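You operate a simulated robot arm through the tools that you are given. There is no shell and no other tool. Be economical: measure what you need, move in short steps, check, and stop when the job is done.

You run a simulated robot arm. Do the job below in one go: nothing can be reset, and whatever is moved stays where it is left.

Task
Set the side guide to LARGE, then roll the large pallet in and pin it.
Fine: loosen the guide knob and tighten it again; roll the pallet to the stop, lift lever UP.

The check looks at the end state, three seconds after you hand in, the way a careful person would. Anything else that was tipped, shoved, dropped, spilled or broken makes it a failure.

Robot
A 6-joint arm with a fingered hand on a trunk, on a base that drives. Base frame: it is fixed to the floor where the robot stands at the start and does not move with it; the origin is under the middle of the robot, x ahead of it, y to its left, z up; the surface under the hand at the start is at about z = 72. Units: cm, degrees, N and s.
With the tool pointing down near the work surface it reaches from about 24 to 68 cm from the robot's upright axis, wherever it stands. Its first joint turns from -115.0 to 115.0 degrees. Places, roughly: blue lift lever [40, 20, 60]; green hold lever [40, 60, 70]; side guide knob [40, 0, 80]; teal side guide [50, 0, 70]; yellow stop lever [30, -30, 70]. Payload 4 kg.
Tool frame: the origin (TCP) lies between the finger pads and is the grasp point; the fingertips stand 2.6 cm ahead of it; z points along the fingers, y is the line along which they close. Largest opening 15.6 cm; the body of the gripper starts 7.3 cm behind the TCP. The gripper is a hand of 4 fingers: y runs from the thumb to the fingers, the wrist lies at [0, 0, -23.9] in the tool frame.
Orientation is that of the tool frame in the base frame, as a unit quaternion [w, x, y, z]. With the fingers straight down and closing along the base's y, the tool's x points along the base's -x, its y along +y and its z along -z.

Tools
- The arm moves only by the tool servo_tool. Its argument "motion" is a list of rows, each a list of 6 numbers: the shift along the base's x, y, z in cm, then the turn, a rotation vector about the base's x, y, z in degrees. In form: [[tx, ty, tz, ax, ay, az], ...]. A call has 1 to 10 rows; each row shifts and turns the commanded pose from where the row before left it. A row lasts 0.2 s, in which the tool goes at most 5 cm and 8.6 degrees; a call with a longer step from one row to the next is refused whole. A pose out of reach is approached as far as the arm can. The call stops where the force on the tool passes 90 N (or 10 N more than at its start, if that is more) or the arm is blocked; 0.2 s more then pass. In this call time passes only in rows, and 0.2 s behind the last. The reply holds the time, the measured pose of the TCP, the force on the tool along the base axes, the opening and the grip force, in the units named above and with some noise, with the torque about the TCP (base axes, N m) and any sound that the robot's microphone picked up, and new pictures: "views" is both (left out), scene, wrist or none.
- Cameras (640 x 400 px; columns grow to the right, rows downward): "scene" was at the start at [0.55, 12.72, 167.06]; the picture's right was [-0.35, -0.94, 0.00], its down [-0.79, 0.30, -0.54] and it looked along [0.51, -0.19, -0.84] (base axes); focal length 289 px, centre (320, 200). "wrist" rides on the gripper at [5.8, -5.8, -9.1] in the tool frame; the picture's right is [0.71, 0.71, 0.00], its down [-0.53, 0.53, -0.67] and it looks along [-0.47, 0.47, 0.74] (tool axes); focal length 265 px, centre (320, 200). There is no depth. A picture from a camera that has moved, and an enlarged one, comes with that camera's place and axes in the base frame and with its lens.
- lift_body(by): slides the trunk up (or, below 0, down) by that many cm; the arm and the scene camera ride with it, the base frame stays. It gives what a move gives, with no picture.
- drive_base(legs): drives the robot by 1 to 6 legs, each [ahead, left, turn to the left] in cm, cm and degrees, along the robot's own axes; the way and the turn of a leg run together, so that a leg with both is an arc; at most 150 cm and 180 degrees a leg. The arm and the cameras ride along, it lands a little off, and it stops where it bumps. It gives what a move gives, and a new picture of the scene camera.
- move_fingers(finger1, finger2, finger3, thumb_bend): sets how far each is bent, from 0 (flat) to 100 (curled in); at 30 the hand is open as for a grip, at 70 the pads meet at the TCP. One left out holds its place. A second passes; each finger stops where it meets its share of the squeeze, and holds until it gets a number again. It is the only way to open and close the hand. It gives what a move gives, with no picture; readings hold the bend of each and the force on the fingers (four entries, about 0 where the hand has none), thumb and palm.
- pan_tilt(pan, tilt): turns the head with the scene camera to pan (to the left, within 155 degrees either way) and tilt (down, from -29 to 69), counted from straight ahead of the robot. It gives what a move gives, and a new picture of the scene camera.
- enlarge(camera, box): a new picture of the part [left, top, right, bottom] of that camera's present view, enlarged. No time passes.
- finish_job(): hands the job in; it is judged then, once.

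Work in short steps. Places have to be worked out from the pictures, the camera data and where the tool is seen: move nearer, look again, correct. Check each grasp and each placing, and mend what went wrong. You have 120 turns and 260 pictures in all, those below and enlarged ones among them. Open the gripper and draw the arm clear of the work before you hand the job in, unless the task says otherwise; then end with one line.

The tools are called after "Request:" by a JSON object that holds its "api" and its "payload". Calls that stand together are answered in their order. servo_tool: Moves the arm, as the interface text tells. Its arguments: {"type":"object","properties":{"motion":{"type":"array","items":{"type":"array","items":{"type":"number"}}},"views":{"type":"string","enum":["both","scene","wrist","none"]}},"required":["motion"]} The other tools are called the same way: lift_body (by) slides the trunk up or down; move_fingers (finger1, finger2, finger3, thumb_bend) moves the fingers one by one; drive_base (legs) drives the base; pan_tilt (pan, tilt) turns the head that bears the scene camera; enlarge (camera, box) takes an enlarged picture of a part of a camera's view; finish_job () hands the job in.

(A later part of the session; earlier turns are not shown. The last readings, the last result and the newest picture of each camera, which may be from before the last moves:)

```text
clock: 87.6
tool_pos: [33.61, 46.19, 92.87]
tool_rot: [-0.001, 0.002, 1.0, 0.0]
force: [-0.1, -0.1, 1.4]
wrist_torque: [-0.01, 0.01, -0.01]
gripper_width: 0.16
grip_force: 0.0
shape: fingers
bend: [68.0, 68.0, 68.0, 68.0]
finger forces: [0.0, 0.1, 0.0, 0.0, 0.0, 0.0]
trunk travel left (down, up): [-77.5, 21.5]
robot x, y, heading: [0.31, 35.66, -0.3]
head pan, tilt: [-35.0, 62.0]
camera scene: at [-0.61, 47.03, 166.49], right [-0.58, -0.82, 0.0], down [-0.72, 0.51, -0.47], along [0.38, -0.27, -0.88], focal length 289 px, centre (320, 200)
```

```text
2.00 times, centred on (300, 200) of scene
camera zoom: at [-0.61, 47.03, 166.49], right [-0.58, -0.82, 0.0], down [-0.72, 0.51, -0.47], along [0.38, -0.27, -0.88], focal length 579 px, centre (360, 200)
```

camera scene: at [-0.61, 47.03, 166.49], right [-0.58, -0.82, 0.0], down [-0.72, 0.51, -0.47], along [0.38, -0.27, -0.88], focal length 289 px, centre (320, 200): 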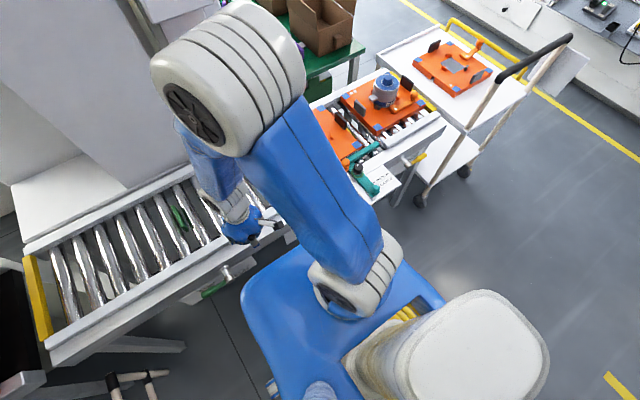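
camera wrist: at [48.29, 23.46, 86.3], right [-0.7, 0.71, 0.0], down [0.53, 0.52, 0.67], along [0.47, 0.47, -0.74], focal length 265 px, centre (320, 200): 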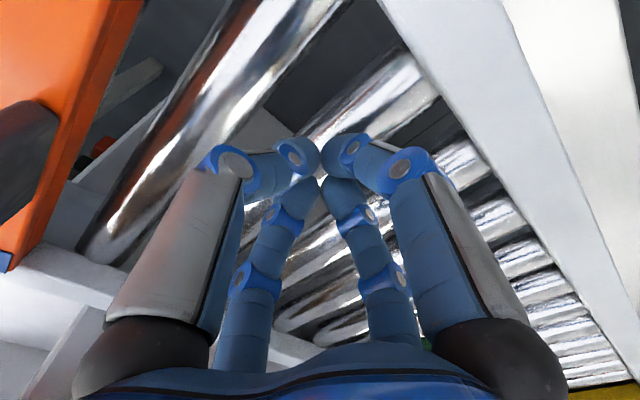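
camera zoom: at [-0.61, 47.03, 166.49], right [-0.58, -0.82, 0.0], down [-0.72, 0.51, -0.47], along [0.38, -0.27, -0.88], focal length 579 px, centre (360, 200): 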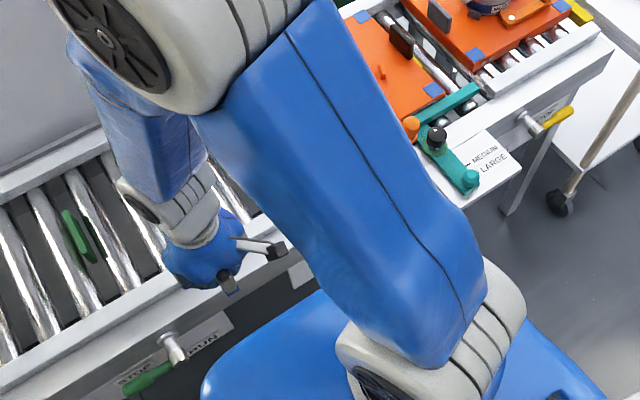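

The arm blocks the head's view. I'll bring the hand to (28, 13, 84) so the wrist camera sees the lever.

Request:
{"api": "servo_tool", "payload": {"motion": [[-0.7, -4, 0, 0, 0, 0], [-0.7, -4, 0, 0, 0, 0], [-0.7, -4, 0, 0, 0, 0], [-0.7, -4, 0, 0, 0, 0], [-0.7, -4, -1, 0, 0, 0], [-0.7, -4, -2, 0, 0, 0], [-0.7, -4, -2, 0, 0, 0], [-0.7, -4, -3, 0, 0, 0]], "views": "both"}}

Request:
{"api": "enlarge", "payload": {"camera": "wrist", "box": [160, 0, 480, 200]}}

```text
refused: row 8 steps farther than a row can; nothing moved
```

```text
2.00 times, centred on (320, 100) of wrist
camera zoom: at [27.79, 40.47, 102.06], right [-0.7, 0.71, 0.0], down [0.53, 0.52, 0.67], along [0.47, 0.47, -0.74], focal length 531 px, centre (320, 400)
```

zoom: 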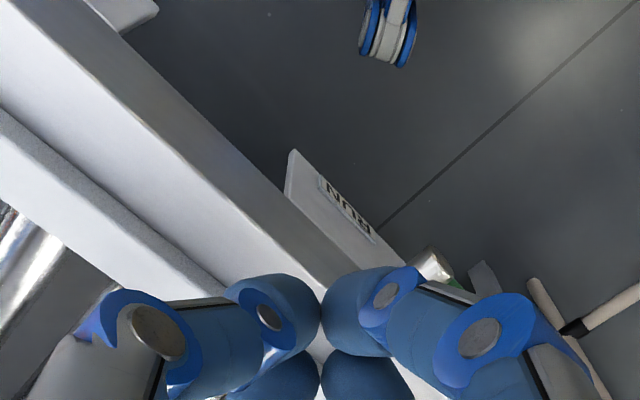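

Row was too long; resend with smaller steps.

Request:
{"api": "servo_tool", "payload": {"motion": [[-0.6, -3.5, 0, 0, 0, 0], [-0.6, -3.5, 0, 0, 0, 0], [-0.6, -3.5, 0, 0, 0, 0], [-0.6, -3.5, -1, 0, 0, 0], [-0.6, -3.5, -1, 0, 0, 0], [-0.6, -3.5, -2, 0, 0, 0], [-0.6, -3.5, -2, 0, 0, 0], [-0.6, -3.5, -2, 0, 0, 0], [-0.6, -3.5, 0, 0, 0, 0]], "views": "both"}}

Request:
{"api": "enlarge", "payload": {"camera": "wrist", "box": [200, 0, 520, 200]}}

```text
clock: 89.6
tool_pos: [27.98, 14.84, 84.75]
tool_rot: [-0.001, 0.002, 1.0, 0.001]
force: [-0.9, 0.4, 0.1]
wrist_torque: [-0.01, -0.04, 0.01]
gripper_width: 0.14
grip_force: 0.0
shape: fingers
bend: [68.0, 68.0, 68.0, 68.0]
finger forces: [0.0, 0.1, 0.0, 0.0, 0.0, 0.0]
trunk travel left (down, up): [-77.5, 21.5]
robot x, y, heading: [-0.32, 35.48, -0.3]
head pan, tilt: [-35.0, 62.0]
camera scene: at [-0.82, 46.97, 166.49], right [-0.58, -0.82, 0.0], down [-0.72, 0.51, -0.47], along [0.38, -0.27, -0.88], focal length 289 px, centre (320, 200)
camera wrist: at [22.17, 9.08, 93.89], right [-0.71, 0.71, 0.0], down [0.53, 0.52, 0.67], along [0.47, 0.47, -0.74], focal length 265 px, centre (320, 200)
```

scene: 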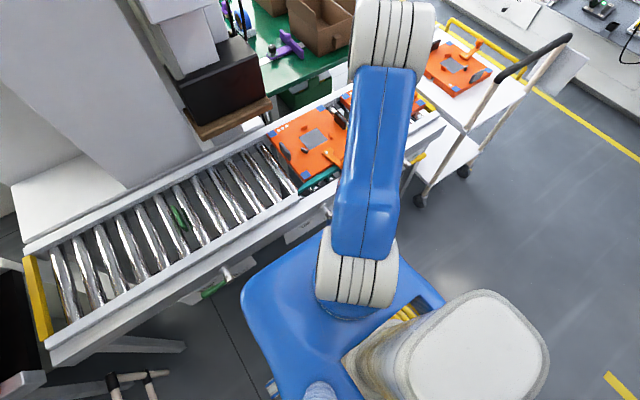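
wrist: 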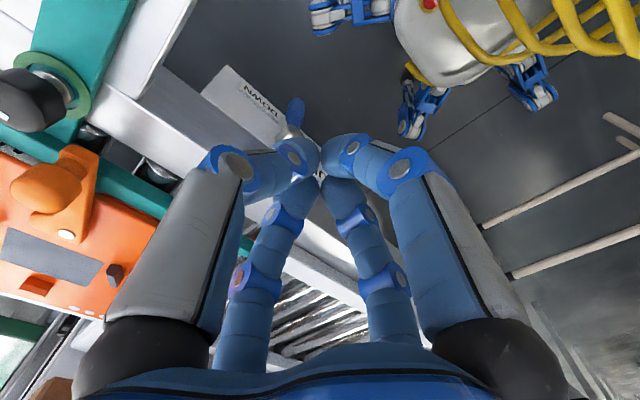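

```text
2.00 times, centred on (360, 100) of wrist
camera zoom: at [22.17, 9.08, 93.89], right [-0.71, 0.71, 0.0], down [0.53, 0.52, 0.67], along [0.47, 0.47, -0.74], focal length 531 px, centre (240, 400)
```

zoom: 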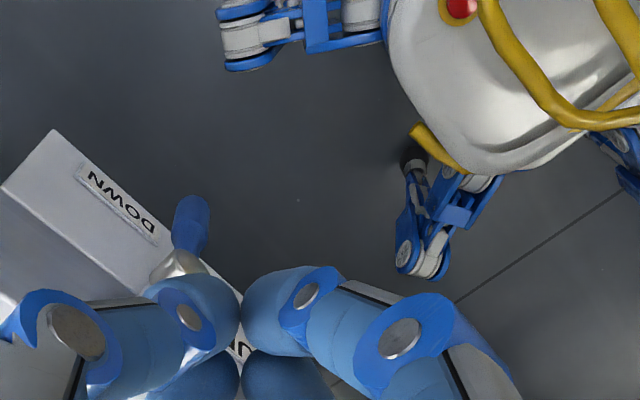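

The blue handle hangs straight down (DOWN) from a hub near (37, 17.3, 66); by analogy with the green lever, UP is horizontal to the left (+y). I'll open the fingers somewhat for a clearer wrist view.

Request:
{"api": "move_fingers", "payload": {"finger1": 40, "finger2": 40, "finger3": 40, "thumb_bend": 40}}

Request:
{"api": "enlarge", "payload": {"camera": "wrist", "box": [200, 50, 440, 250]}}

Request:
{"api": "pan_tilt", "payload": {"pan": -25, "tilt": 69}}

```text
clock: 90.6
tool_pos: [28.15, 14.96, 84.72]
tool_rot: [0.001, 0.002, 1.0, 0.0]
force: [-0.9, 0.6, -0.4]
wrist_torque: [-0.02, 0.01, 0.04]
gripper_width: 7.88
grip_force: 0.0
shape: fingers
bend: [40.0, 40.0, 40.0, 40.0]
finger forces: [0.0, 0.1, 0.1, 0.0, 0.0, 0.0]
trunk travel left (down, up): [-77.5, 21.5]
robot x, y, heading: [0.11, 35.98, -0.1]
head pan, tilt: [-35.0, 62.0]
```

```text
2.00 times, centred on (320, 150) of wrist
camera zoom: at [22.26, 9.17, 93.91], right [-0.7, 0.71, 0.0], down [0.53, 0.52, 0.67], along [0.47, 0.47, -0.74], focal length 531 px, centre (320, 300)
```

zoom: 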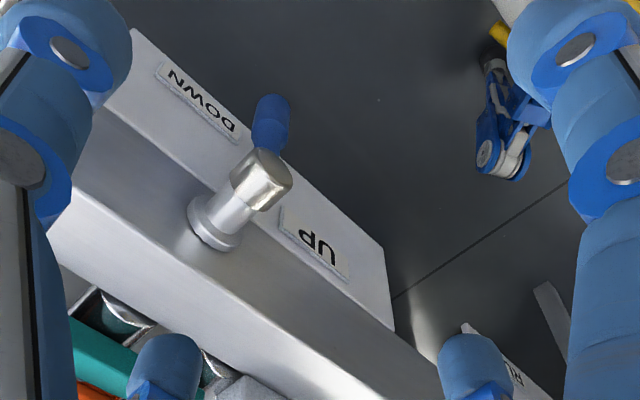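

```text
clock: 91.3
tool_pos: [28.15, 14.9, 84.72]
tool_rot: [0.001, 0.001, 1.0, 0.0]
force: [-0.2, 0.4, -2.0]
wrist_torque: [-0.02, -0.01, 0.01]
gripper_width: 7.87
grip_force: 0.0
shape: fingers
bend: [40.0, 40.0, 40.0, 40.0]
finger forces: [0.0, 0.1, 0.0, 0.1, 0.1, 0.0]
trunk travel left (down, up): [-77.5, 21.5]
robot x, y, heading: [0.05, 35.62, -0.2]
head pan, tilt: [-25.0, 68.8]
camera scene: at [-0.87, 48.32, 165.78], right [-0.43, -0.9, 0.0], down [-0.84, 0.4, -0.36], along [0.33, -0.15, -0.93], focal length 289 px, centre (320, 200)
```

scene: 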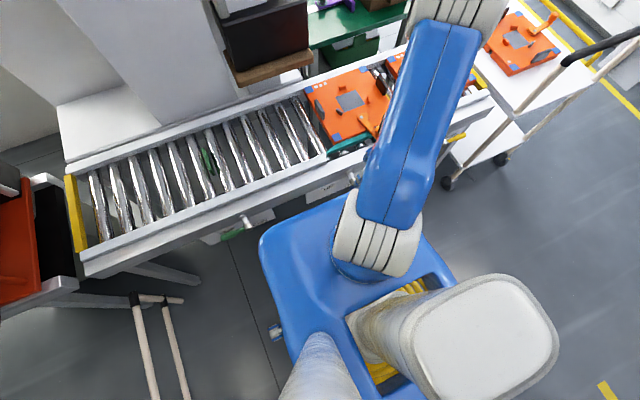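

The hub axis is near y 17.2, z 67.5; the handle hangs at x≈34.7 down to z≈57. I'll push it up using the fist pointing along +x (stick parallel to the hub axis), so the base must stand ~24 cm further back. First check behind the robot.

Request:
{"api": "pan_tilt", "payload": {"pan": 155, "tilt": 40}}

Request:
{"api": "pan_tilt", "payload": {"pan": -150, "tilt": 40}}

```text
clock: 94.0
tool_pos: [28.1, 14.79, 84.8]
tool_rot: [0.0, 0.002, 1.0, 0.0]
force: [0.8, 0.5, -0.2]
wrist_torque: [-0.03, 0.01, -0.02]
gripper_width: 7.88
grip_force: 0.1
shape: fingers
bend: [40.0, 40.0, 40.0, 40.0]
finger forces: [0.1, 0.0, 0.1, 0.0, 0.1, 0.1]
trunk travel left (down, up): [-77.5, 21.5]
robot x, y, heading: [-0.51, 35.57, -0.6]
head pan, tilt: [154.7, 40.0]
camera scene: at [-13.59, 54.41, 169.39], right [0.43, 0.9, 0.0], down [0.58, -0.28, -0.77], along [-0.69, 0.33, -0.64], focal length 289 px, centre (320, 200)
```

scene: 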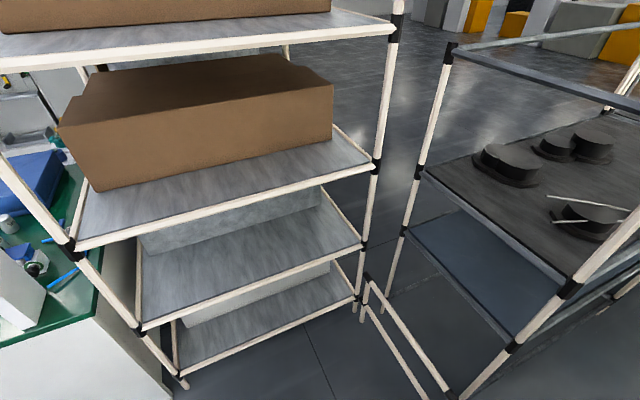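

```text
clock: 98.1
tool_pos: [28.07, 14.88, 84.77]
tool_rot: [0.001, 0.001, 1.0, 0.0]
force: [-0.5, 0.0, -0.4]
wrist_torque: [-0.04, -0.03, 0.0]
gripper_width: 7.88
grip_force: 0.0
shape: fingers
bend: [40.0, 40.0, 40.0, 40.0]
finger forces: [0.0, 0.1, 0.1, 0.0, 0.0, 0.0]
trunk travel left (down, up): [-77.5, 21.5]
robot x, y, heading: [0.31, 35.33, 0.0]
head pan, tilt: [-150.0, 40.0]
camera scene: at [-13.29, 46.51, 169.39], right [-0.5, 0.87, 0.0], down [0.56, 0.32, -0.77], along [-0.66, -0.38, -0.64], focal length 289 px, centre (320, 200)
```

scene: 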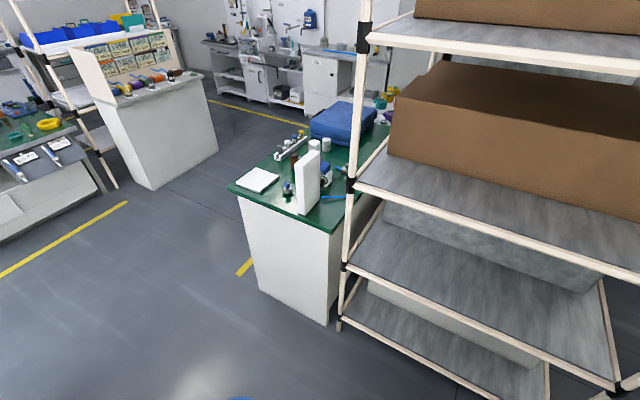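

The shelf behind is at x≈−88; the robot's back reaches perhaps −45, so backing 24 cm is safe. Drive back, keeping the hand where it is relative to the body.

Request:
{"api": "pan_tilt", "payload": {"pan": -15, "tilt": 60}}

Request:
{"api": "drive_base", "payload": {"legs": [[-24, 0, 0]]}}

```text
clock: 100.3
tool_pos: [28.05, 14.85, 84.65]
tool_rot: [0.0, 0.002, 1.0, 0.0]
force: [0.9, 0.6, -0.5]
wrist_torque: [0.02, 0.0, -0.02]
gripper_width: 7.87
grip_force: 0.1
shape: fingers
bend: [40.0, 40.0, 40.0, 40.0]
finger forces: [0.0, 0.0, 0.1, 0.0, 0.0, 0.0]
trunk travel left (down, up): [-77.5, 21.5]
robot x, y, heading: [0.32, 35.57, -0.4]
head pan, tilt: [-15.0, 60.0]
camera scene: at [0.51, 48.99, 166.72], right [-0.26, -0.96, 0.0], down [-0.84, 0.23, -0.5], along [0.48, -0.13, -0.87], focal length 289 px, centre (320, 200)
```

scene: 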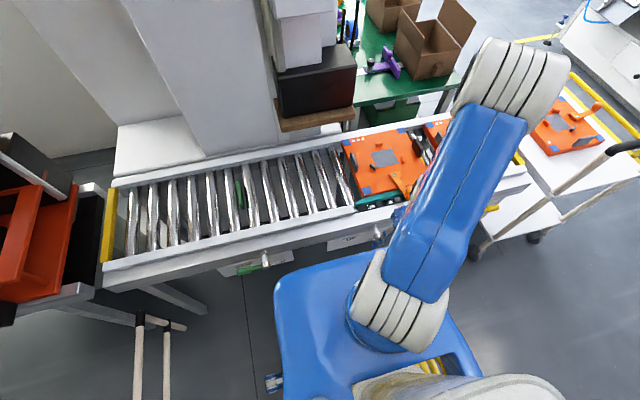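

```text
clock: 104.0
tool_pos: [4.27, 14.9, 84.63]
tool_rot: [0.0, 0.002, 1.0, 0.0]
force: [0.1, -0.6, 0.8]
wrist_torque: [0.02, -0.02, 0.03]
gripper_width: 7.89
grip_force: 0.1
shape: fingers
bend: [40.0, 40.0, 40.0, 40.0]
finger forces: [0.0, 0.1, 0.1, 0.1, 0.1, 0.1]
trunk travel left (down, up): [-77.5, 21.5]
robot x, y, heading: [-24.14, 35.48, -0.0]
head pan, tilt: [-15.0, 60.0]
camera scene: at [-23.5, 49.06, 166.72], right [-0.26, -0.96, 0.0], down [-0.84, 0.23, -0.5], along [0.48, -0.13, -0.87], focal length 289 px, centre (320, 200)
```

scene: 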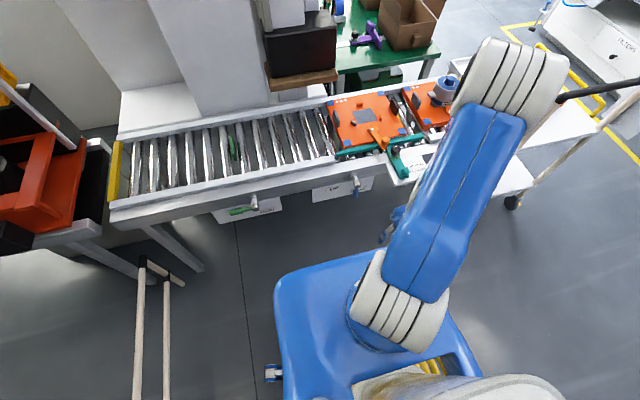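

Good clear view now. Zoom in on the pallet and the lever.

Request:
{"api": "enlarge", "payload": {"camera": "scene", "box": [300, 80, 460, 220]}}

Request:
{"api": "enlarge", "payload": {"camera": "scene", "box": [300, 150, 400, 230]}}

```text
2.86 times, centred on (380, 150) of scene
camera zoom: at [-23.5, 49.06, 166.72], right [-0.26, -0.96, 0.0], down [-0.84, 0.23, -0.5], along [0.48, -0.13, -0.87], focal length 826 px, centre (149, 343)
```

zoom: 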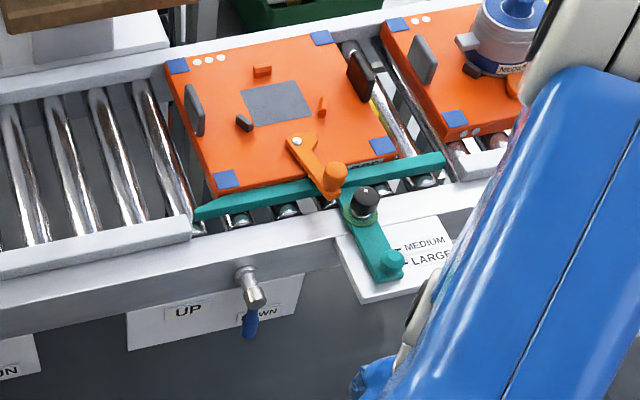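

```text
5.00 times, centred on (350, 190) of scene
camera zoom: at [-23.5, 49.06, 166.72], right [-0.26, -0.96, 0.0], down [-0.84, 0.23, -0.5], along [0.48, -0.13, -0.87], focal length 1446 px, centre (170, 250)
```

zoom: 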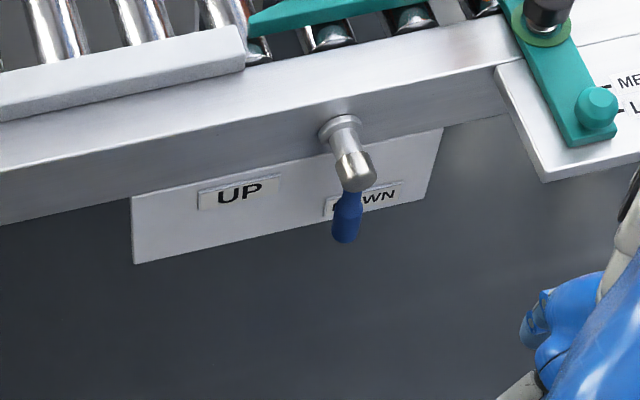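

Pallet sits square at the stop, guide and knob fine. Now close the fist and pitch the hand to point along +x while moving forward and down.

Request:
{"api": "move_fingers", "payload": {"finger1": 69, "finger2": 69, "finger3": 69, "thumb_bend": 69}}

Request:
{"api": "servo_tool", "payload": {"motion": [[2, -0.3, 0, 0, -8, 0], [2, -0.3, 0, 0, -8, 0], [2, -0.3, 0, 0, -8, 0], [2, -0.3, -1, 0, -8, 0], [2, -0.3, -1, 0, -8, 0], [2, -0.3, -1, 0, -8, 0], [2, -0.3, -1, 0, -8, 0], [2, -0.3, -1, 0, -8, 0], [2, -0.3, -1, 0, -8, 0], [2, -0.3, -1, 0, -8, 0]], "views": "both"}}

```text
clock: 105.0
tool_pos: [4.3, 14.91, 84.72]
tool_rot: [0.0, 0.002, 1.0, -0.001]
force: [0.5, 0.7, -0.5]
wrist_torque: [-0.01, -0.02, -0.04]
gripper_width: 0.01
grip_force: 0.0
shape: fingers
bend: [68.0, 68.0, 68.0, 69.0]
finger forces: [0.1, 0.0, 0.1, 0.0, 0.0, 0.1]
trunk travel left (down, up): [-77.5, 21.5]
robot x, y, heading: [-24.3, 35.82, -0.4]
head pan, tilt: [-15.0, 60.0]
```

```text
clock: 107.2
tool_pos: [31.62, 5.89, 97.3]
tool_rot: [0.261, 0.037, 0.964, -0.029]
force: [-1.5, -0.3, 0.6]
wrist_torque: [0.02, 0.01, -0.01]
gripper_width: 0.0
grip_force: 0.0
shape: fingers
bend: [68.0, 68.0, 68.0, 69.0]
finger forces: [0.0, 0.0, 0.1, 0.1, 0.0, 0.1]
out of reach, approached as far as the arm can: row 1, 2, 3, 4, 5, 6, 7, 8, 9, 10
trunk travel left (down, up): [-77.5, 21.5]
robot x, y, heading: [-23.9, 35.67, -0.3]
head pan, tilt: [-15.0, 60.0]
camera scene: at [-23.5, 49.07, 166.72], right [-0.26, -0.96, 0.0], down [-0.84, 0.23, -0.5], along [0.48, -0.13, -0.87], focal length 289 px, centre (320, 200)
camera wrist: at [21.55, 1.13, 102.5], right [-0.55, 0.74, -0.38], down [0.16, 0.54, 0.82], along [0.82, 0.39, -0.42], focal length 265 px, centre (320, 200)
```

scene: 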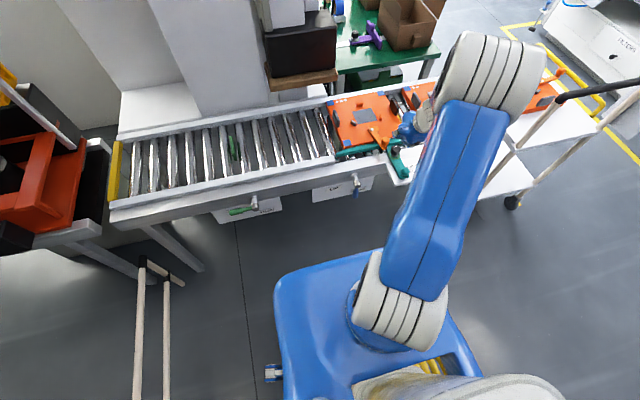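
wrist: 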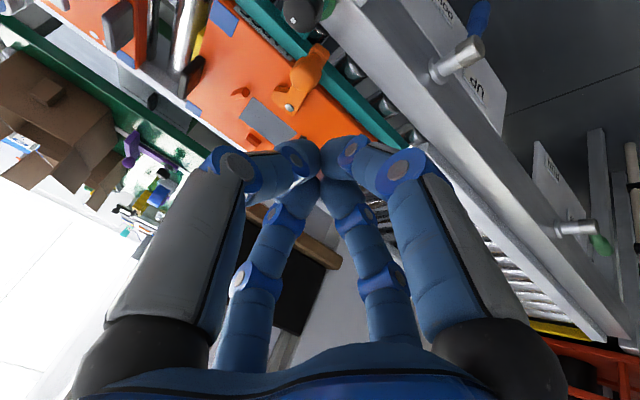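

That pitch is out of reach at this trunk height. I'll bring the hand back upright and away, then lower the trunk so a horizontal hand is near shoulder height.

Request:
{"api": "servo_tool", "payload": {"motion": [[-3, 1, 1, 0, 6, 0], [-3, 1, 1, 0, 6, 0], [-3, 1, 1, 0, 6, 0], [-3, 1, 1, 0, 6, 0], [-3, 1, 1, 0, 6, 0]], "views": "none"}}

```text
clock: 108.3
tool_pos: [16.66, 10.87, 102.33]
tool_rot: [0.001, 0.028, 0.999, -0.038]
force: [-0.4, 0.9, 0.0]
wrist_torque: [-0.02, -0.01, 0.04]
gripper_width: 0.0
grip_force: 0.0
shape: fingers
bend: [68.0, 68.0, 68.0, 69.0]
finger forces: [0.0, 0.0, 0.0, 0.0, 0.1, 0.0]
trunk travel left (down, up): [-77.5, 21.5]
robot x, y, heading: [-24.02, 35.42, -0.2]
head pan, tilt: [-15.0, 60.0]
```

Now at (16.7, 10.9, 102), clear of the rail. Lower the trunk 35 cm.

Request:
{"api": "lift_body", "payload": {"by": -35}}

Request:
{"api": "servo_tool", "payload": {"motion": [[1, 0, 1, 0, -8, 0], [1, 0, 1, 0, -8, 0], [1, 0, 1, 0, -8, 0], [1, 0, 1, 0, -8, 0], [1, 0, 0, 0, -8, 0]], "views": "scene"}}

```text
clock: 111.8
tool_pos: [16.73, 10.78, 67.45]
tool_rot: [0.002, 0.028, 0.999, -0.038]
force: [0.2, -0.1, 0.4]
wrist_torque: [0.01, 0.01, 0.05]
gripper_width: 0.01
grip_force: 0.2
shape: fingers
bend: [68.0, 68.0, 68.0, 69.0]
finger forces: [0.0, 0.0, 0.0, 0.0, 0.0, 0.0]
trunk travel left (down, up): [-42.5, 56.5]
robot x, y, heading: [-23.91, 35.74, -0.2]
head pan, tilt: [-15.0, 60.0]
```

```text
clock: 113.0
tool_pos: [23.15, 11.2, 74.87]
tool_rot: [0.302, 0.043, 0.952, -0.028]
force: [0.0, -0.3, -0.9]
wrist_torque: [0.0, 0.02, 0.01]
gripper_width: 0.0
grip_force: 0.1
shape: fingers
bend: [68.0, 68.0, 68.0, 69.0]
finger forces: [0.0, 0.0, 0.0, 0.0, 0.0, 0.0]
out of reach, approached as far as the arm can: row 4, 5
trunk travel left (down, up): [-42.5, 56.5]
robot x, y, heading: [-23.88, 35.65, -0.2]
head pan, tilt: [-15.0, 60.0]
camera scene: at [-23.43, 48.98, 131.73], right [-0.26, -0.96, 0.0], down [-0.84, 0.23, -0.5], along [0.48, -0.13, -0.87], focal length 289 px, centre (320, 200)
```

scene: 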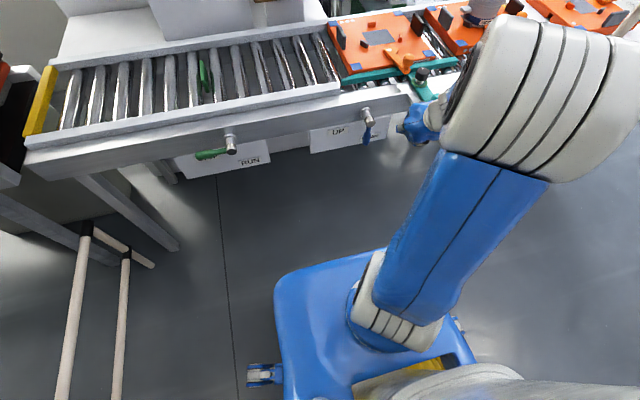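

The wrist needs more radial reach to point outward. I'll move the base to about (−36, 14) so the arm faces the lever straight on at longer reach. First pull the hand back to clear.

Request:
{"api": "servo_tool", "payload": {"motion": [[-2, 0, 1, 0, 8, 0], [-2, 0, 1, 0, 8, 0], [-1, 0, 1, 0, 8, 0], [0, 0, 1, 0, 8, 0]], "views": "none"}}

Request:
{"api": "drive_base", "payload": {"legs": [[-12, 0, 0], [0, -21.5, 0]]}}

```text
clock: 114.0
tool_pos: [18.0, 11.29, 78.89]
tool_rot: [0.027, 0.033, 0.998, -0.038]
force: [0.6, 0.6, -1.0]
wrist_torque: [0.01, 0.0, 0.02]
gripper_width: 0.0
grip_force: 0.0
shape: fingers
bend: [68.0, 68.0, 68.0, 69.0]
finger forces: [0.1, 0.0, 0.0, 0.0, 0.1, 0.1]
trunk travel left (down, up): [-42.5, 56.5]
robot x, y, heading: [-23.98, 35.71, -0.2]
head pan, tilt: [-15.0, 60.0]
```

```text
clock: 119.1
tool_pos: [6.19, -10.24, 78.94]
tool_rot: [0.028, 0.033, 0.998, -0.039]
force: [-0.5, 0.4, -0.1]
wrist_torque: [0.01, 0.0, 0.0]
gripper_width: 0.01
grip_force: 0.0
shape: fingers
bend: [68.0, 68.0, 68.0, 69.0]
finger forces: [0.0, 0.0, 0.1, 0.0, 0.0, 0.0]
trunk travel left (down, up): [-42.5, 56.5]
robot x, y, heading: [-35.75, 13.76, -0.1]
head pan, tilt: [-15.0, 60.0]
camera scene: at [-35.43, 27.39, 131.72], right [-0.26, -0.96, 0.0], down [-0.84, 0.23, -0.5], along [0.48, -0.13, -0.87], focal length 289 px, centre (320, 200)
```

scene: 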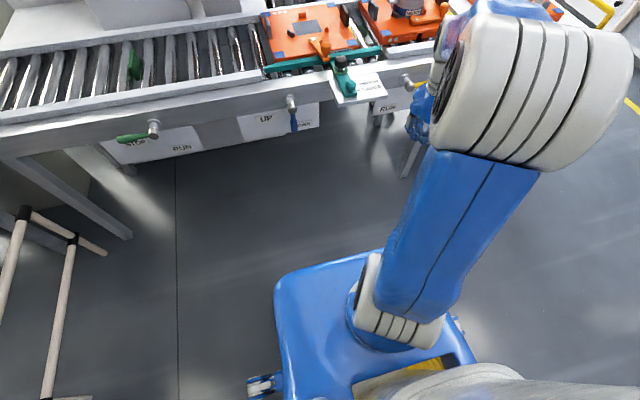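

Base now at (−35.8, 13.8). Bring the hand in front of the robot (y≈12), then pitch it outward while extending.

Request:
{"api": "servo_tool", "payload": {"motion": [[1, 3.7, 0, 0, 0, 0], [1, 3.7, 0, 0, 0, 0], [1, 3.7, 0, 0, 0, 0], [1, 3.7, 0, 0, 0, 0], [1, 3.7, 0, 0, 0, 0], [1, 3.7, 0, 0, 0, 0]], "views": "none"}}

Request:
{"api": "servo_tool", "payload": {"motion": [[1.8, 0, 0, 0, -8, 0], [1.8, 0, 0, 0, -8, 0], [1.8, 0, 0, 0, -8, 0], [1.8, 0, 0, 0, -8, 0], [1.8, 0, 0, 0, -8, 0], [1.5, 0, 0, 0, -8, 0], [1, 0, 0, 0, -8, 0], [1, 0, 0, 0, -8, 0]], "views": "scene"}}

```text
clock: 120.5
tool_pos: [12.43, 12.15, 78.91]
tool_rot: [0.029, 0.033, 0.998, -0.038]
force: [0.7, 0.2, -0.2]
wrist_torque: [0.0, -0.01, 0.02]
gripper_width: 0.02
grip_force: 0.0
shape: fingers
bend: [68.0, 68.0, 68.0, 69.0]
finger forces: [0.0, 0.1, 0.0, 0.0, 0.0, 0.1]
trunk travel left (down, up): [-42.5, 56.5]
robot x, y, heading: [-36.05, 13.85, -0.2]
head pan, tilt: [-15.0, 60.0]
```

```text
clock: 122.3
tool_pos: [21.5, 9.4, 78.65]
tool_rot: [0.416, 0.066, 0.905, -0.068]
force: [-0.2, 0.8, 0.7]
wrist_torque: [0.0, -0.01, 0.0]
gripper_width: 0.0
grip_force: 0.0
shape: fingers
bend: [68.0, 68.0, 68.0, 69.0]
finger forces: [0.1, 0.0, 0.0, 0.0, 0.0, 0.0]
out of reach, approached as far as the arm can: row 5, 6, 7, 8
trunk travel left (down, up): [-42.5, 56.5]
robot x, y, heading: [-36.26, 14.11, -0.2]
head pan, tilt: [-15.0, 60.0]
camera scene: at [-35.43, 27.41, 131.72], right [-0.26, -0.96, 0.0], down [-0.84, 0.23, -0.5], along [0.48, -0.13, -0.87], focal length 289 px, centre (320, 200)
```

scene: 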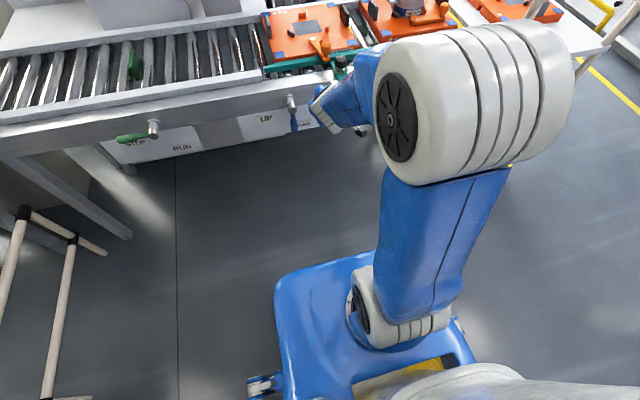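

Pitch reached ~49°. Lower the trunk further so the forearm gets more level: first raise the hand 20 cm relative, then lower the trunk 35 cm.

Request:
{"api": "servo_tool", "payload": {"motion": [[-0.5, 0.4, 4, 0, 0, 0], [-0.5, 0.4, 4, 0, 0, 0], [-0.5, 0.4, 4, 0, 0, 0], [-0.5, 0.4, 4, 0, 0, 0], [-0.5, 0.4, 4, 0, 0, 0]], "views": "none"}}

Request:
{"api": "lift_body", "payload": {"by": -35}}

Request:
{"api": "servo_tool", "payload": {"motion": [[0.5, 0, 0, 0, -8, 0], [0.5, 0, 0, 0, -8, 0], [0.5, 0, 0, 0, -8, 0], [0.5, 0, 0, 0, -8, 0]], "views": "both"}}

```text
clock: 123.5
tool_pos: [19.18, 11.5, 98.98]
tool_rot: [0.417, 0.066, 0.904, -0.068]
force: [0.3, 0.5, 0.8]
wrist_torque: [0.0, 0.02, -0.02]
gripper_width: 0.02
grip_force: 0.0
shape: fingers
bend: [68.0, 68.0, 68.0, 69.0]
finger forces: [0.0, 0.0, 0.1, 0.0, 0.0, 0.0]
trunk travel left (down, up): [-42.5, 56.5]
robot x, y, heading: [-35.89, 13.74, -0.4]
head pan, tilt: [-15.0, 60.0]
```

```text
clock: 126.9
tool_pos: [19.22, 11.6, 63.79]
tool_rot: [0.417, 0.066, 0.904, -0.068]
force: [0.7, 0.0, -0.7]
wrist_torque: [0.03, -0.01, 0.0]
gripper_width: 0.0
grip_force: 0.1
shape: fingers
bend: [68.0, 68.0, 68.0, 69.0]
finger forces: [0.0, 0.1, 0.1, 0.0, 0.0, 0.0]
trunk travel left (down, up): [-7.5, 91.5]
robot x, y, heading: [-36.05, 14.28, -0.2]
head pan, tilt: [-15.0, 60.0]
```

```text
clock: 127.9
tool_pos: [20.92, 11.09, 63.67]
tool_rot: [0.624, 0.086, 0.774, -0.056]
force: [0.4, -0.8, -0.3]
wrist_torque: [0.03, -0.01, -0.01]
gripper_width: 0.03
grip_force: 0.0
shape: fingers
bend: [68.0, 68.0, 68.0, 69.0]
finger forces: [0.0, 0.1, 0.0, 0.1, 0.1, 0.1]
out of reach, approached as far as the arm can: row 3
trunk travel left (down, up): [-7.5, 91.5]
robot x, y, heading: [-35.69, 13.83, -0.2]
head pan, tilt: [-15.0, 60.0]
camera scene: at [-35.47, 27.42, 96.72], right [-0.26, -0.96, 0.0], down [-0.84, 0.23, -0.5], along [0.48, -0.13, -0.87], focal length 289 px, centre (320, 200)
camera wrist: at [9.76, 7.74, 59.93], right [0.0, 0.74, -0.68], down [-0.42, 0.61, 0.67], along [0.91, 0.29, 0.31], focal length 265 px, centre (320, 200)
```

scene: 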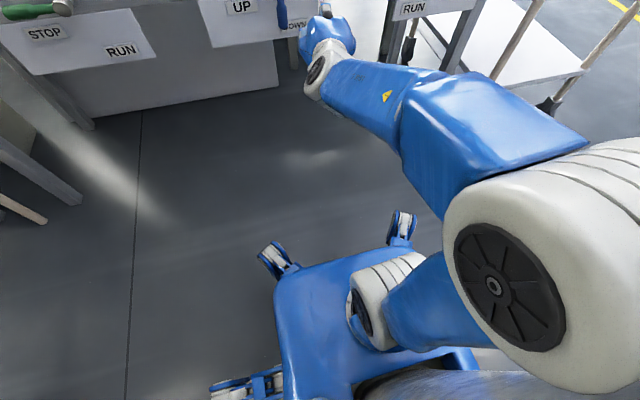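
wrist: 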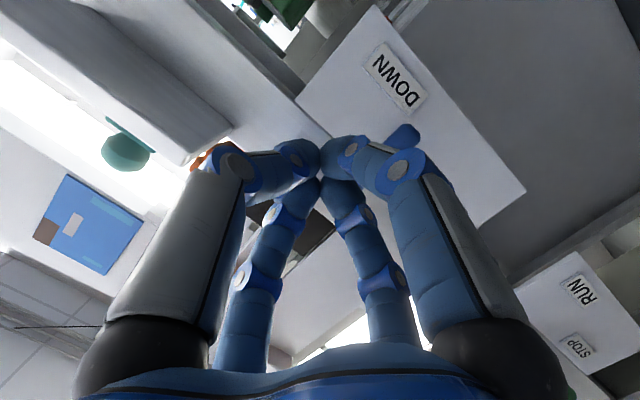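

The hand now points along +x (slightly down and right). Tilt the head up to see the lever, then advance beside the handle, straightening the yaw.

Request:
{"api": "servo_tool", "payload": {"motion": [[2, -0.2, -0.8, 0, 0, 5], [2, -0.2, -0.8, 0, 0, 5], [2, 0, -0.8, 0, 0, 0], [2, 0, -0.8, 0, 0, 0]], "views": "wrist"}}

Request:
{"api": "pan_tilt", "payload": {"pan": -15, "tilt": 25}}

Request:
{"api": "enlarge", "payload": {"camera": "scene", "box": [230, 130, 430, 270]}}

```text
clock: 128.9
tool_pos: [28.64, 15.61, 61.86]
tool_rot: [0.627, 0.021, 0.779, -0.005]
force: [-0.3, 0.3, 0.6]
wrist_torque: [-0.03, 0.06, -0.02]
gripper_width: 0.0
grip_force: 0.2
shape: fingers
bend: [68.0, 68.0, 68.0, 69.0]
finger forces: [0.1, 0.1, 0.0, 0.1, 0.0, 0.1]
out of reach, approached as far as the arm can: row 2, 3
trunk travel left (down, up): [-7.5, 91.5]
robot x, y, heading: [-35.97, 13.84, -0.4]
head pan, tilt: [-15.0, 60.0]
camera wrist: at [18.22, 10.27, 58.15], right [-0.12, 0.72, -0.68], down [-0.52, 0.53, 0.67], along [0.85, 0.43, 0.31], focal length 265 px, centre (320, 200)
```

wrist: 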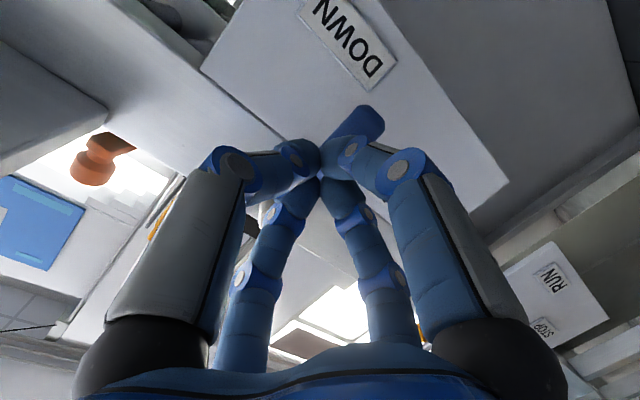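

```text
clock: 129.9
tool_pos: [28.63, 15.44, 61.93]
tool_rot: [0.627, 0.021, 0.779, -0.005]
force: [0.0, 1.0, -0.7]
wrist_torque: [0.02, 0.04, -0.01]
gripper_width: 0.0
grip_force: 0.2
shape: fingers
bend: [68.0, 68.0, 68.0, 69.0]
finger forces: [0.0, 0.0, 0.0, 0.1, 0.1, 0.0]
trunk travel left (down, up): [-7.5, 91.5]
robot x, y, heading: [-35.85, 13.79, -0.2]
head pan, tilt: [-15.0, 25.0]
camera scene: at [-32.99, 26.74, 101.72], right [-0.26, -0.96, 0.0], down [-0.41, 0.11, -0.91], along [0.87, -0.24, -0.42], focal length 289 px, centre (320, 200)
```

scene: 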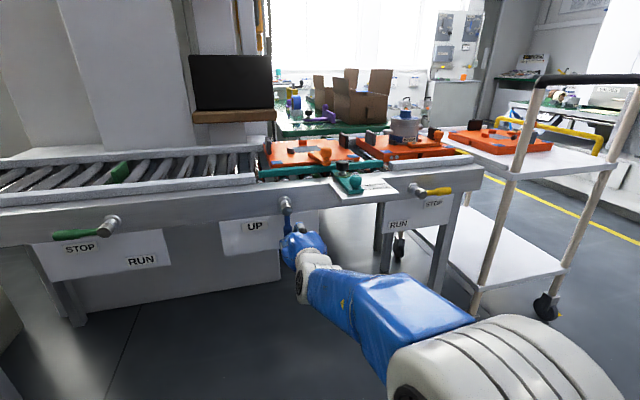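

```text
2.86 times, centred on (330, 200) of scene
camera zoom: at [-32.99, 26.74, 101.72], right [-0.26, -0.96, 0.0], down [-0.41, 0.11, -0.91], along [0.87, -0.24, -0.42], focal length 826 px, centre (291, 200)
```

zoom: 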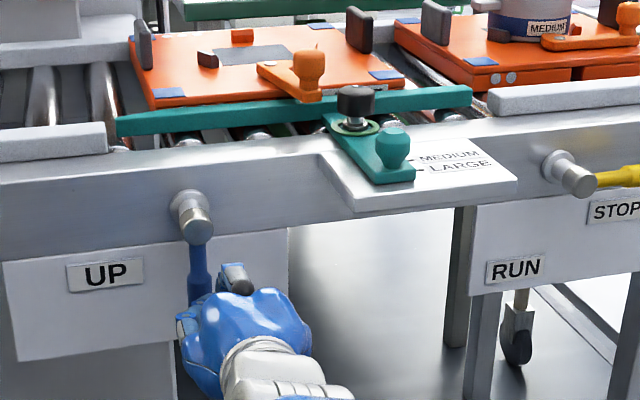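

A clear view now. The hand slid to y≈15.5; shift it right to y≈11.5 at z≈60 before advancing.

Request:
{"api": "servo_tool", "payload": {"motion": [[-0.5, -2, -1, 0, 0, 0], [-0.5, -2, -1, 0, 0, 0]], "views": "scene"}}

Request:
{"api": "servo_tool", "payload": {"motion": [[2, 0, 0, 0, 0, 0], [2, 0, 0, 0, 0, 0], [2, 0, 0, 0, 0, 0]], "views": "scene"}}

Request:
{"api": "enlarge", "payload": {"camera": "scene", "box": [230, 150, 390, 270]}}

```text
clock: 130.5
tool_pos: [27.55, 15.17, 61.01]
tool_rot: [0.625, 0.024, 0.78, -0.009]
force: [-0.2, 0.9, 0.1]
wrist_torque: [0.0, 0.0, -0.02]
gripper_width: 0.0
grip_force: 0.1
shape: fingers
bend: [68.0, 68.0, 68.0, 69.0]
finger forces: [0.0, 0.0, 0.0, 0.0, 0.1, 0.1]
out of reach, approached as far as the arm can: row 1, 2
trunk travel left (down, up): [-7.5, 91.5]
robot x, y, heading: [-36.21, 14.46, -0.2]
head pan, tilt: [-15.0, 25.0]
camera scene: at [-32.98, 26.74, 101.73], right [-0.26, -0.96, 0.0], down [-0.41, 0.11, -0.91], along [0.87, -0.24, -0.42], focal length 289 px, centre (320, 200)
```

scene: 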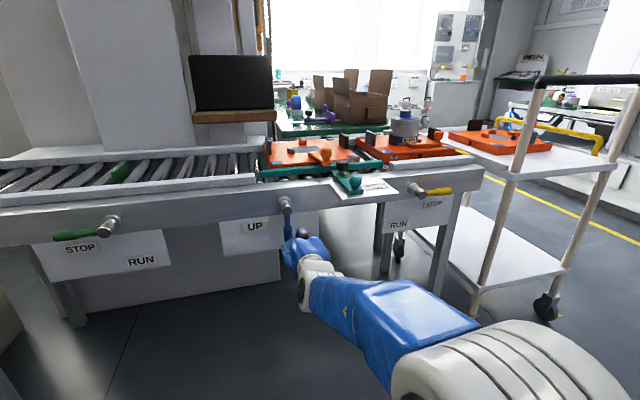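

```text
clock: 131.3
tool_pos: [33.61, 15.86, 61.2]
tool_rot: [0.627, 0.02, 0.779, -0.004]
force: [-0.6, -1.2, -1.0]
wrist_torque: [-0.06, 0.02, 0.01]
gripper_width: 0.08
grip_force: 1.1
shape: fingers
bend: [68.0, 70.0, 68.0, 69.0]
finger forces: [0.0, 2.0, 0.0, 0.0, 0.0, 0.1]
out of reach, approached as far as the arm can: row 1
trunk travel left (down, up): [-7.5, 91.5]
robot x, y, heading: [-35.75, 14.08, -0.1]
head pan, tilt: [-15.0, 25.0]
camera scene: at [-33.01, 26.73, 101.72], right [-0.26, -0.96, 0.0], down [-0.41, 0.11, -0.91], along [0.87, -0.24, -0.42], focal length 289 px, centre (320, 200)
```

scene: 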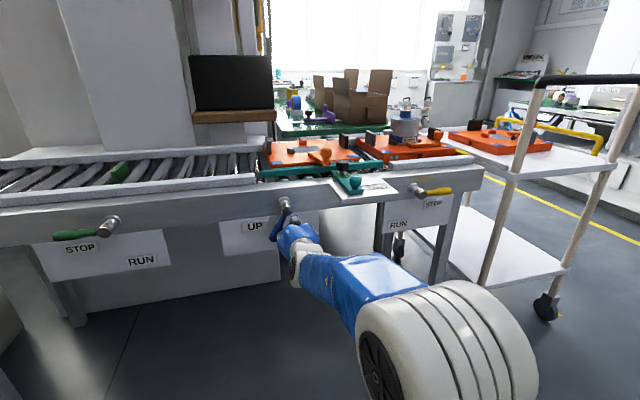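

```text
3.33 times, centred on (310, 210) of scene
camera zoom: at [-33.01, 26.73, 101.72], right [-0.26, -0.96, 0.0], down [-0.41, 0.11, -0.91], along [0.87, -0.24, -0.42], focal length 964 px, centre (353, 167)
```

zoom: 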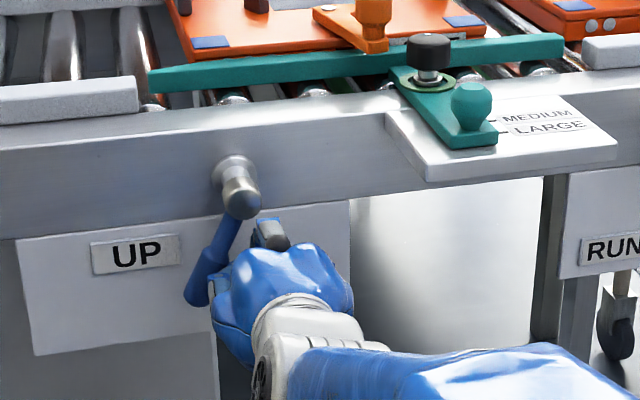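

The fist is now on the right side of the handle and has already swung it a little left. Sweep left and upward along the arc.

Request:
{"api": "servo_tool", "payload": {"motion": [[0, 1, -0.2, 0, 0, 0], [0, 1, 0, 0, 0, 0], [0, 1, 0, 0, 0, 0], [0, 1, 0, 0, 0, 0], [0, 1, 0, 0, 0, 0]], "views": "scene"}}

Request:
{"api": "enlarge", "payload": {"camera": "scene", "box": [230, 150, 390, 270]}}

```text
clock: 132.5
tool_pos: [33.7, 20.62, 60.99]
tool_rot: [0.627, 0.018, 0.779, -0.002]
force: [-1.8, -1.6, -1.3]
wrist_torque: [0.05, -0.03, 0.02]
gripper_width: 0.02
grip_force: 1.7
shape: fingers
bend: [68.0, 69.0, 69.0, 69.0]
finger forces: [0.0, 0.0, 3.1, 0.0, 0.0, 0.0]
trunk travel left (down, up): [-7.5, 91.5]
robot x, y, heading: [-35.54, 13.97, -0.4]
head pan, tilt: [-15.0, 25.0]
camera scene: at [-32.98, 26.72, 101.73], right [-0.26, -0.96, 0.0], down [-0.41, 0.11, -0.91], along [0.87, -0.24, -0.42], focal length 289 px, centre (320, 200)
```

scene: 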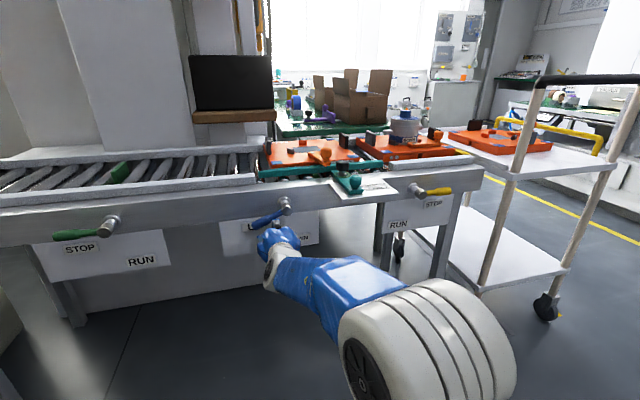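

```text
3.33 times, centred on (310, 210) of scene
camera zoom: at [-32.98, 26.72, 101.73], right [-0.26, -0.96, 0.0], down [-0.41, 0.11, -0.91], along [0.87, -0.24, -0.42], focal length 964 px, centre (353, 167)
```

zoom: 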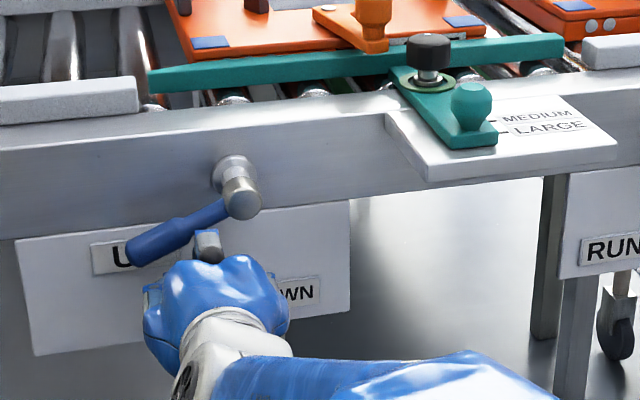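

The handle is ~65° round and the fist is under it. Lift upward to bring it to horizontal.

Request:
{"api": "servo_tool", "payload": {"motion": [[0, 0.5, 0.8, 0, 0, 0], [0, 0.5, 0.8, 0, 0, 0], [0, 0, 0.8, 0, 0, 0]], "views": "scene"}}

Request:
{"api": "enlarge", "payload": {"camera": "scene", "box": [230, 120, 390, 260]}}

```text
clock: 133.3
tool_pos: [33.66, 21.76, 63.04]
tool_rot: [0.625, 0.018, 0.781, -0.002]
force: [-4.6, -0.8, -10.1]
wrist_torque: [-0.02, -0.09, 0.01]
gripper_width: 0.04
grip_force: 6.3
shape: fingers
bend: [68.0, 68.0, 70.0, 69.0]
finger forces: [0.0, 0.1, 11.7, 0.0, 0.0, 0.1]
trunk travel left (down, up): [-7.5, 91.5]
robot x, y, heading: [-35.99, 13.72, -0.3]
head pan, tilt: [-15.0, 25.0]
camera scene: at [-32.93, 26.74, 101.7], right [-0.26, -0.96, 0.0], down [-0.41, 0.11, -0.91], along [0.87, -0.24, -0.42], focal length 289 px, centre (320, 200)
```

scene: 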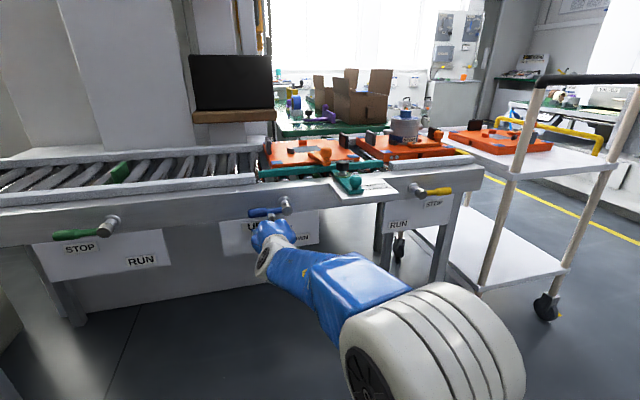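

```text
2.86 times, centred on (310, 190) of scene
camera zoom: at [-32.93, 26.74, 101.7], right [-0.26, -0.96, 0.0], down [-0.41, 0.11, -0.91], along [0.87, -0.24, -0.42], focal length 826 px, centre (349, 229)
```

zoom: 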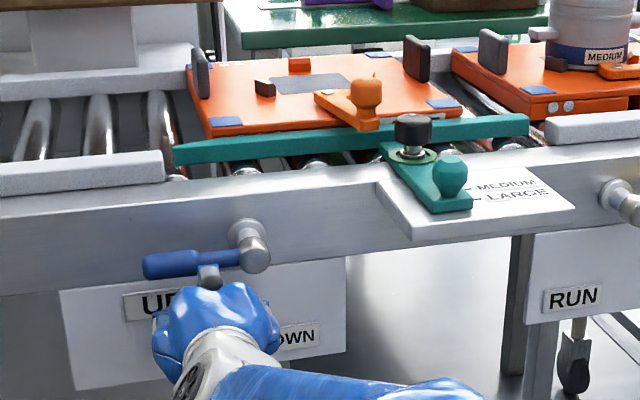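

The handle is about horizontal with 10 N reaction—near its end. Nudge up a bit more to be sure.

Request:
{"api": "servo_tool", "payload": {"motion": [[0, 0, 0.4, 0, 0, 0], [0, 0, 0.3, 0, 0, 0]], "views": "scene"}}

Request:
{"api": "enlarge", "payload": {"camera": "scene", "box": [230, 120, 390, 260]}}

```text
clock: 133.9
tool_pos: [33.68, 21.83, 64.14]
tool_rot: [0.627, 0.018, 0.779, -0.002]
force: [-7.7, -0.1, -11.4]
wrist_torque: [-0.01, -0.16, 0.0]
gripper_width: 0.37
grip_force: 7.1
shape: fingers
bend: [67.0, 68.0, 71.0, 68.0]
finger forces: [0.1, 0.0, 13.3, 0.0, 0.0, 0.0]
trunk travel left (down, up): [-7.5, 91.5]
robot x, y, heading: [-35.81, 13.71, -0.4]
head pan, tilt: [-15.0, 25.0]
camera scene: at [-32.97, 26.75, 101.72], right [-0.26, -0.96, 0.0], down [-0.41, 0.11, -0.91], along [0.87, -0.24, -0.42], focal length 289 px, centre (320, 200)
```

scene: 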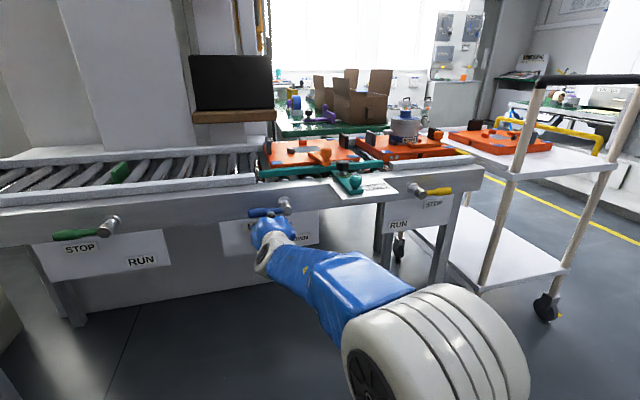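

```text
2.86 times, centred on (310, 190) of scene
camera zoom: at [-32.97, 26.75, 101.72], right [-0.26, -0.96, 0.0], down [-0.41, 0.11, -0.91], along [0.87, -0.24, -0.42], focal length 826 px, centre (349, 229)
```

zoom: 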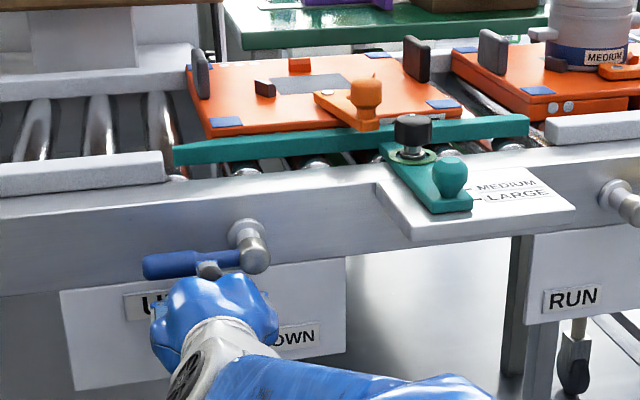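

The handle no longer moves: it is at its UP end. Withdraw down and back, and check it stays.

Request:
{"api": "servo_tool", "payload": {"motion": [[0, 0, -1, 0, 0, 0], [0, 0, -1.5, 0, 0, 0], [-3, 0, -0.5, 0, 0, 0], [-3, 0, 0, 0, 0, 0], [-3, -1, 0, 0, 0, 0], [-3, -1, 0, 0, 0, 0]], "views": "scene"}}

Request:
{"api": "enlarge", "payload": {"camera": "scene", "box": [230, 120, 390, 260]}}

```text
clock: 135.3
tool_pos: [21.63, 19.73, 61.18]
tool_rot: [0.628, 0.019, 0.778, -0.003]
force: [1.2, -0.3, 0.0]
wrist_torque: [-0.01, -0.01, -0.02]
gripper_width: 0.02
grip_force: 0.1
shape: fingers
bend: [69.0, 68.0, 69.0, 69.0]
finger forces: [0.0, 0.1, 0.0, 0.0, 0.1, 0.0]
trunk travel left (down, up): [-7.5, 91.5]
robot x, y, heading: [-36.2, 13.77, -0.0]
head pan, tilt: [-15.0, 25.0]
camera scene: at [-32.93, 26.76, 101.72], right [-0.26, -0.96, 0.0], down [-0.41, 0.11, -0.91], along [0.87, -0.24, -0.42], focal length 289 px, centre (320, 200)
```

scene: 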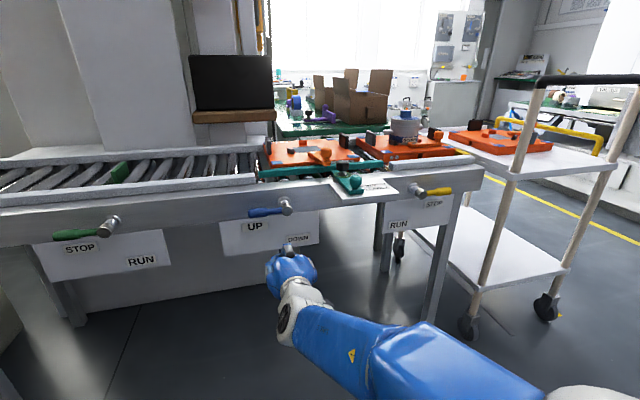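

```text
2.86 times, centred on (310, 190) of scene
camera zoom: at [-32.93, 26.76, 101.72], right [-0.26, -0.96, 0.0], down [-0.41, 0.11, -0.91], along [0.87, -0.24, -0.42], focal length 826 px, centre (349, 229)
```

zoom: 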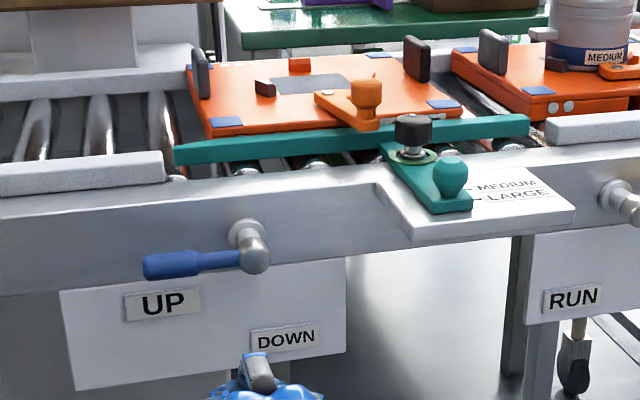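

The lever stays horizontal at UP. Zoom in on the pallet to check it sits properly at the stop and guide.

Request:
{"api": "enlarge", "payload": {"camera": "scene", "box": [250, 125, 350, 190]}}

Request:
{"api": "enlarge", "payload": {"camera": "scene", "box": [330, 120, 410, 200]}}

```text
6.15 times, centred on (300, 158) of scene
camera zoom: at [-32.93, 26.76, 101.72], right [-0.26, -0.96, 0.0], down [-0.41, 0.11, -0.91], along [0.87, -0.24, -0.42], focal length 1780 px, centre (443, 462)
```

zoom: 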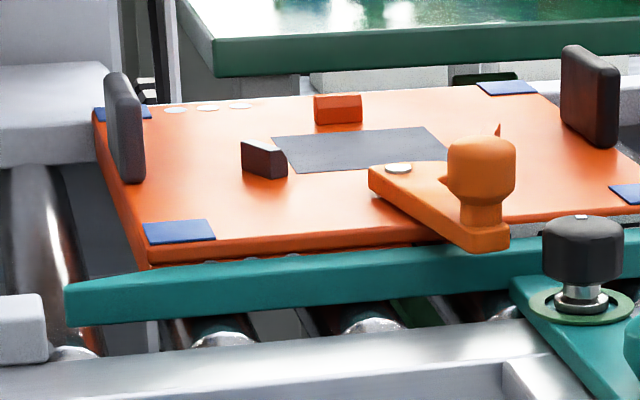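

```text
5.00 times, centred on (370, 160) of scene
camera zoom: at [-32.93, 26.76, 101.72], right [-0.26, -0.96, 0.0], down [-0.41, 0.11, -0.91], along [0.87, -0.24, -0.42], focal length 1446 px, centre (70, 400)
```

zoom: 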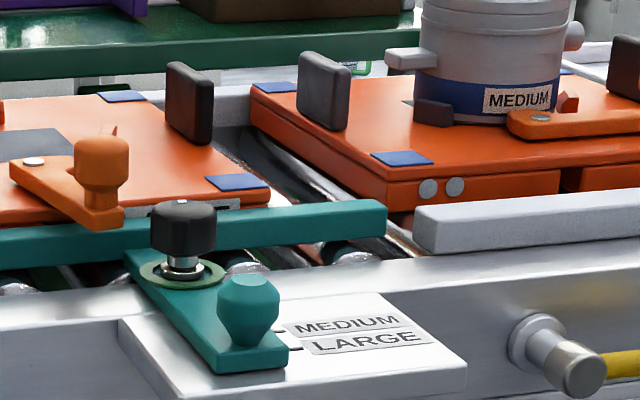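

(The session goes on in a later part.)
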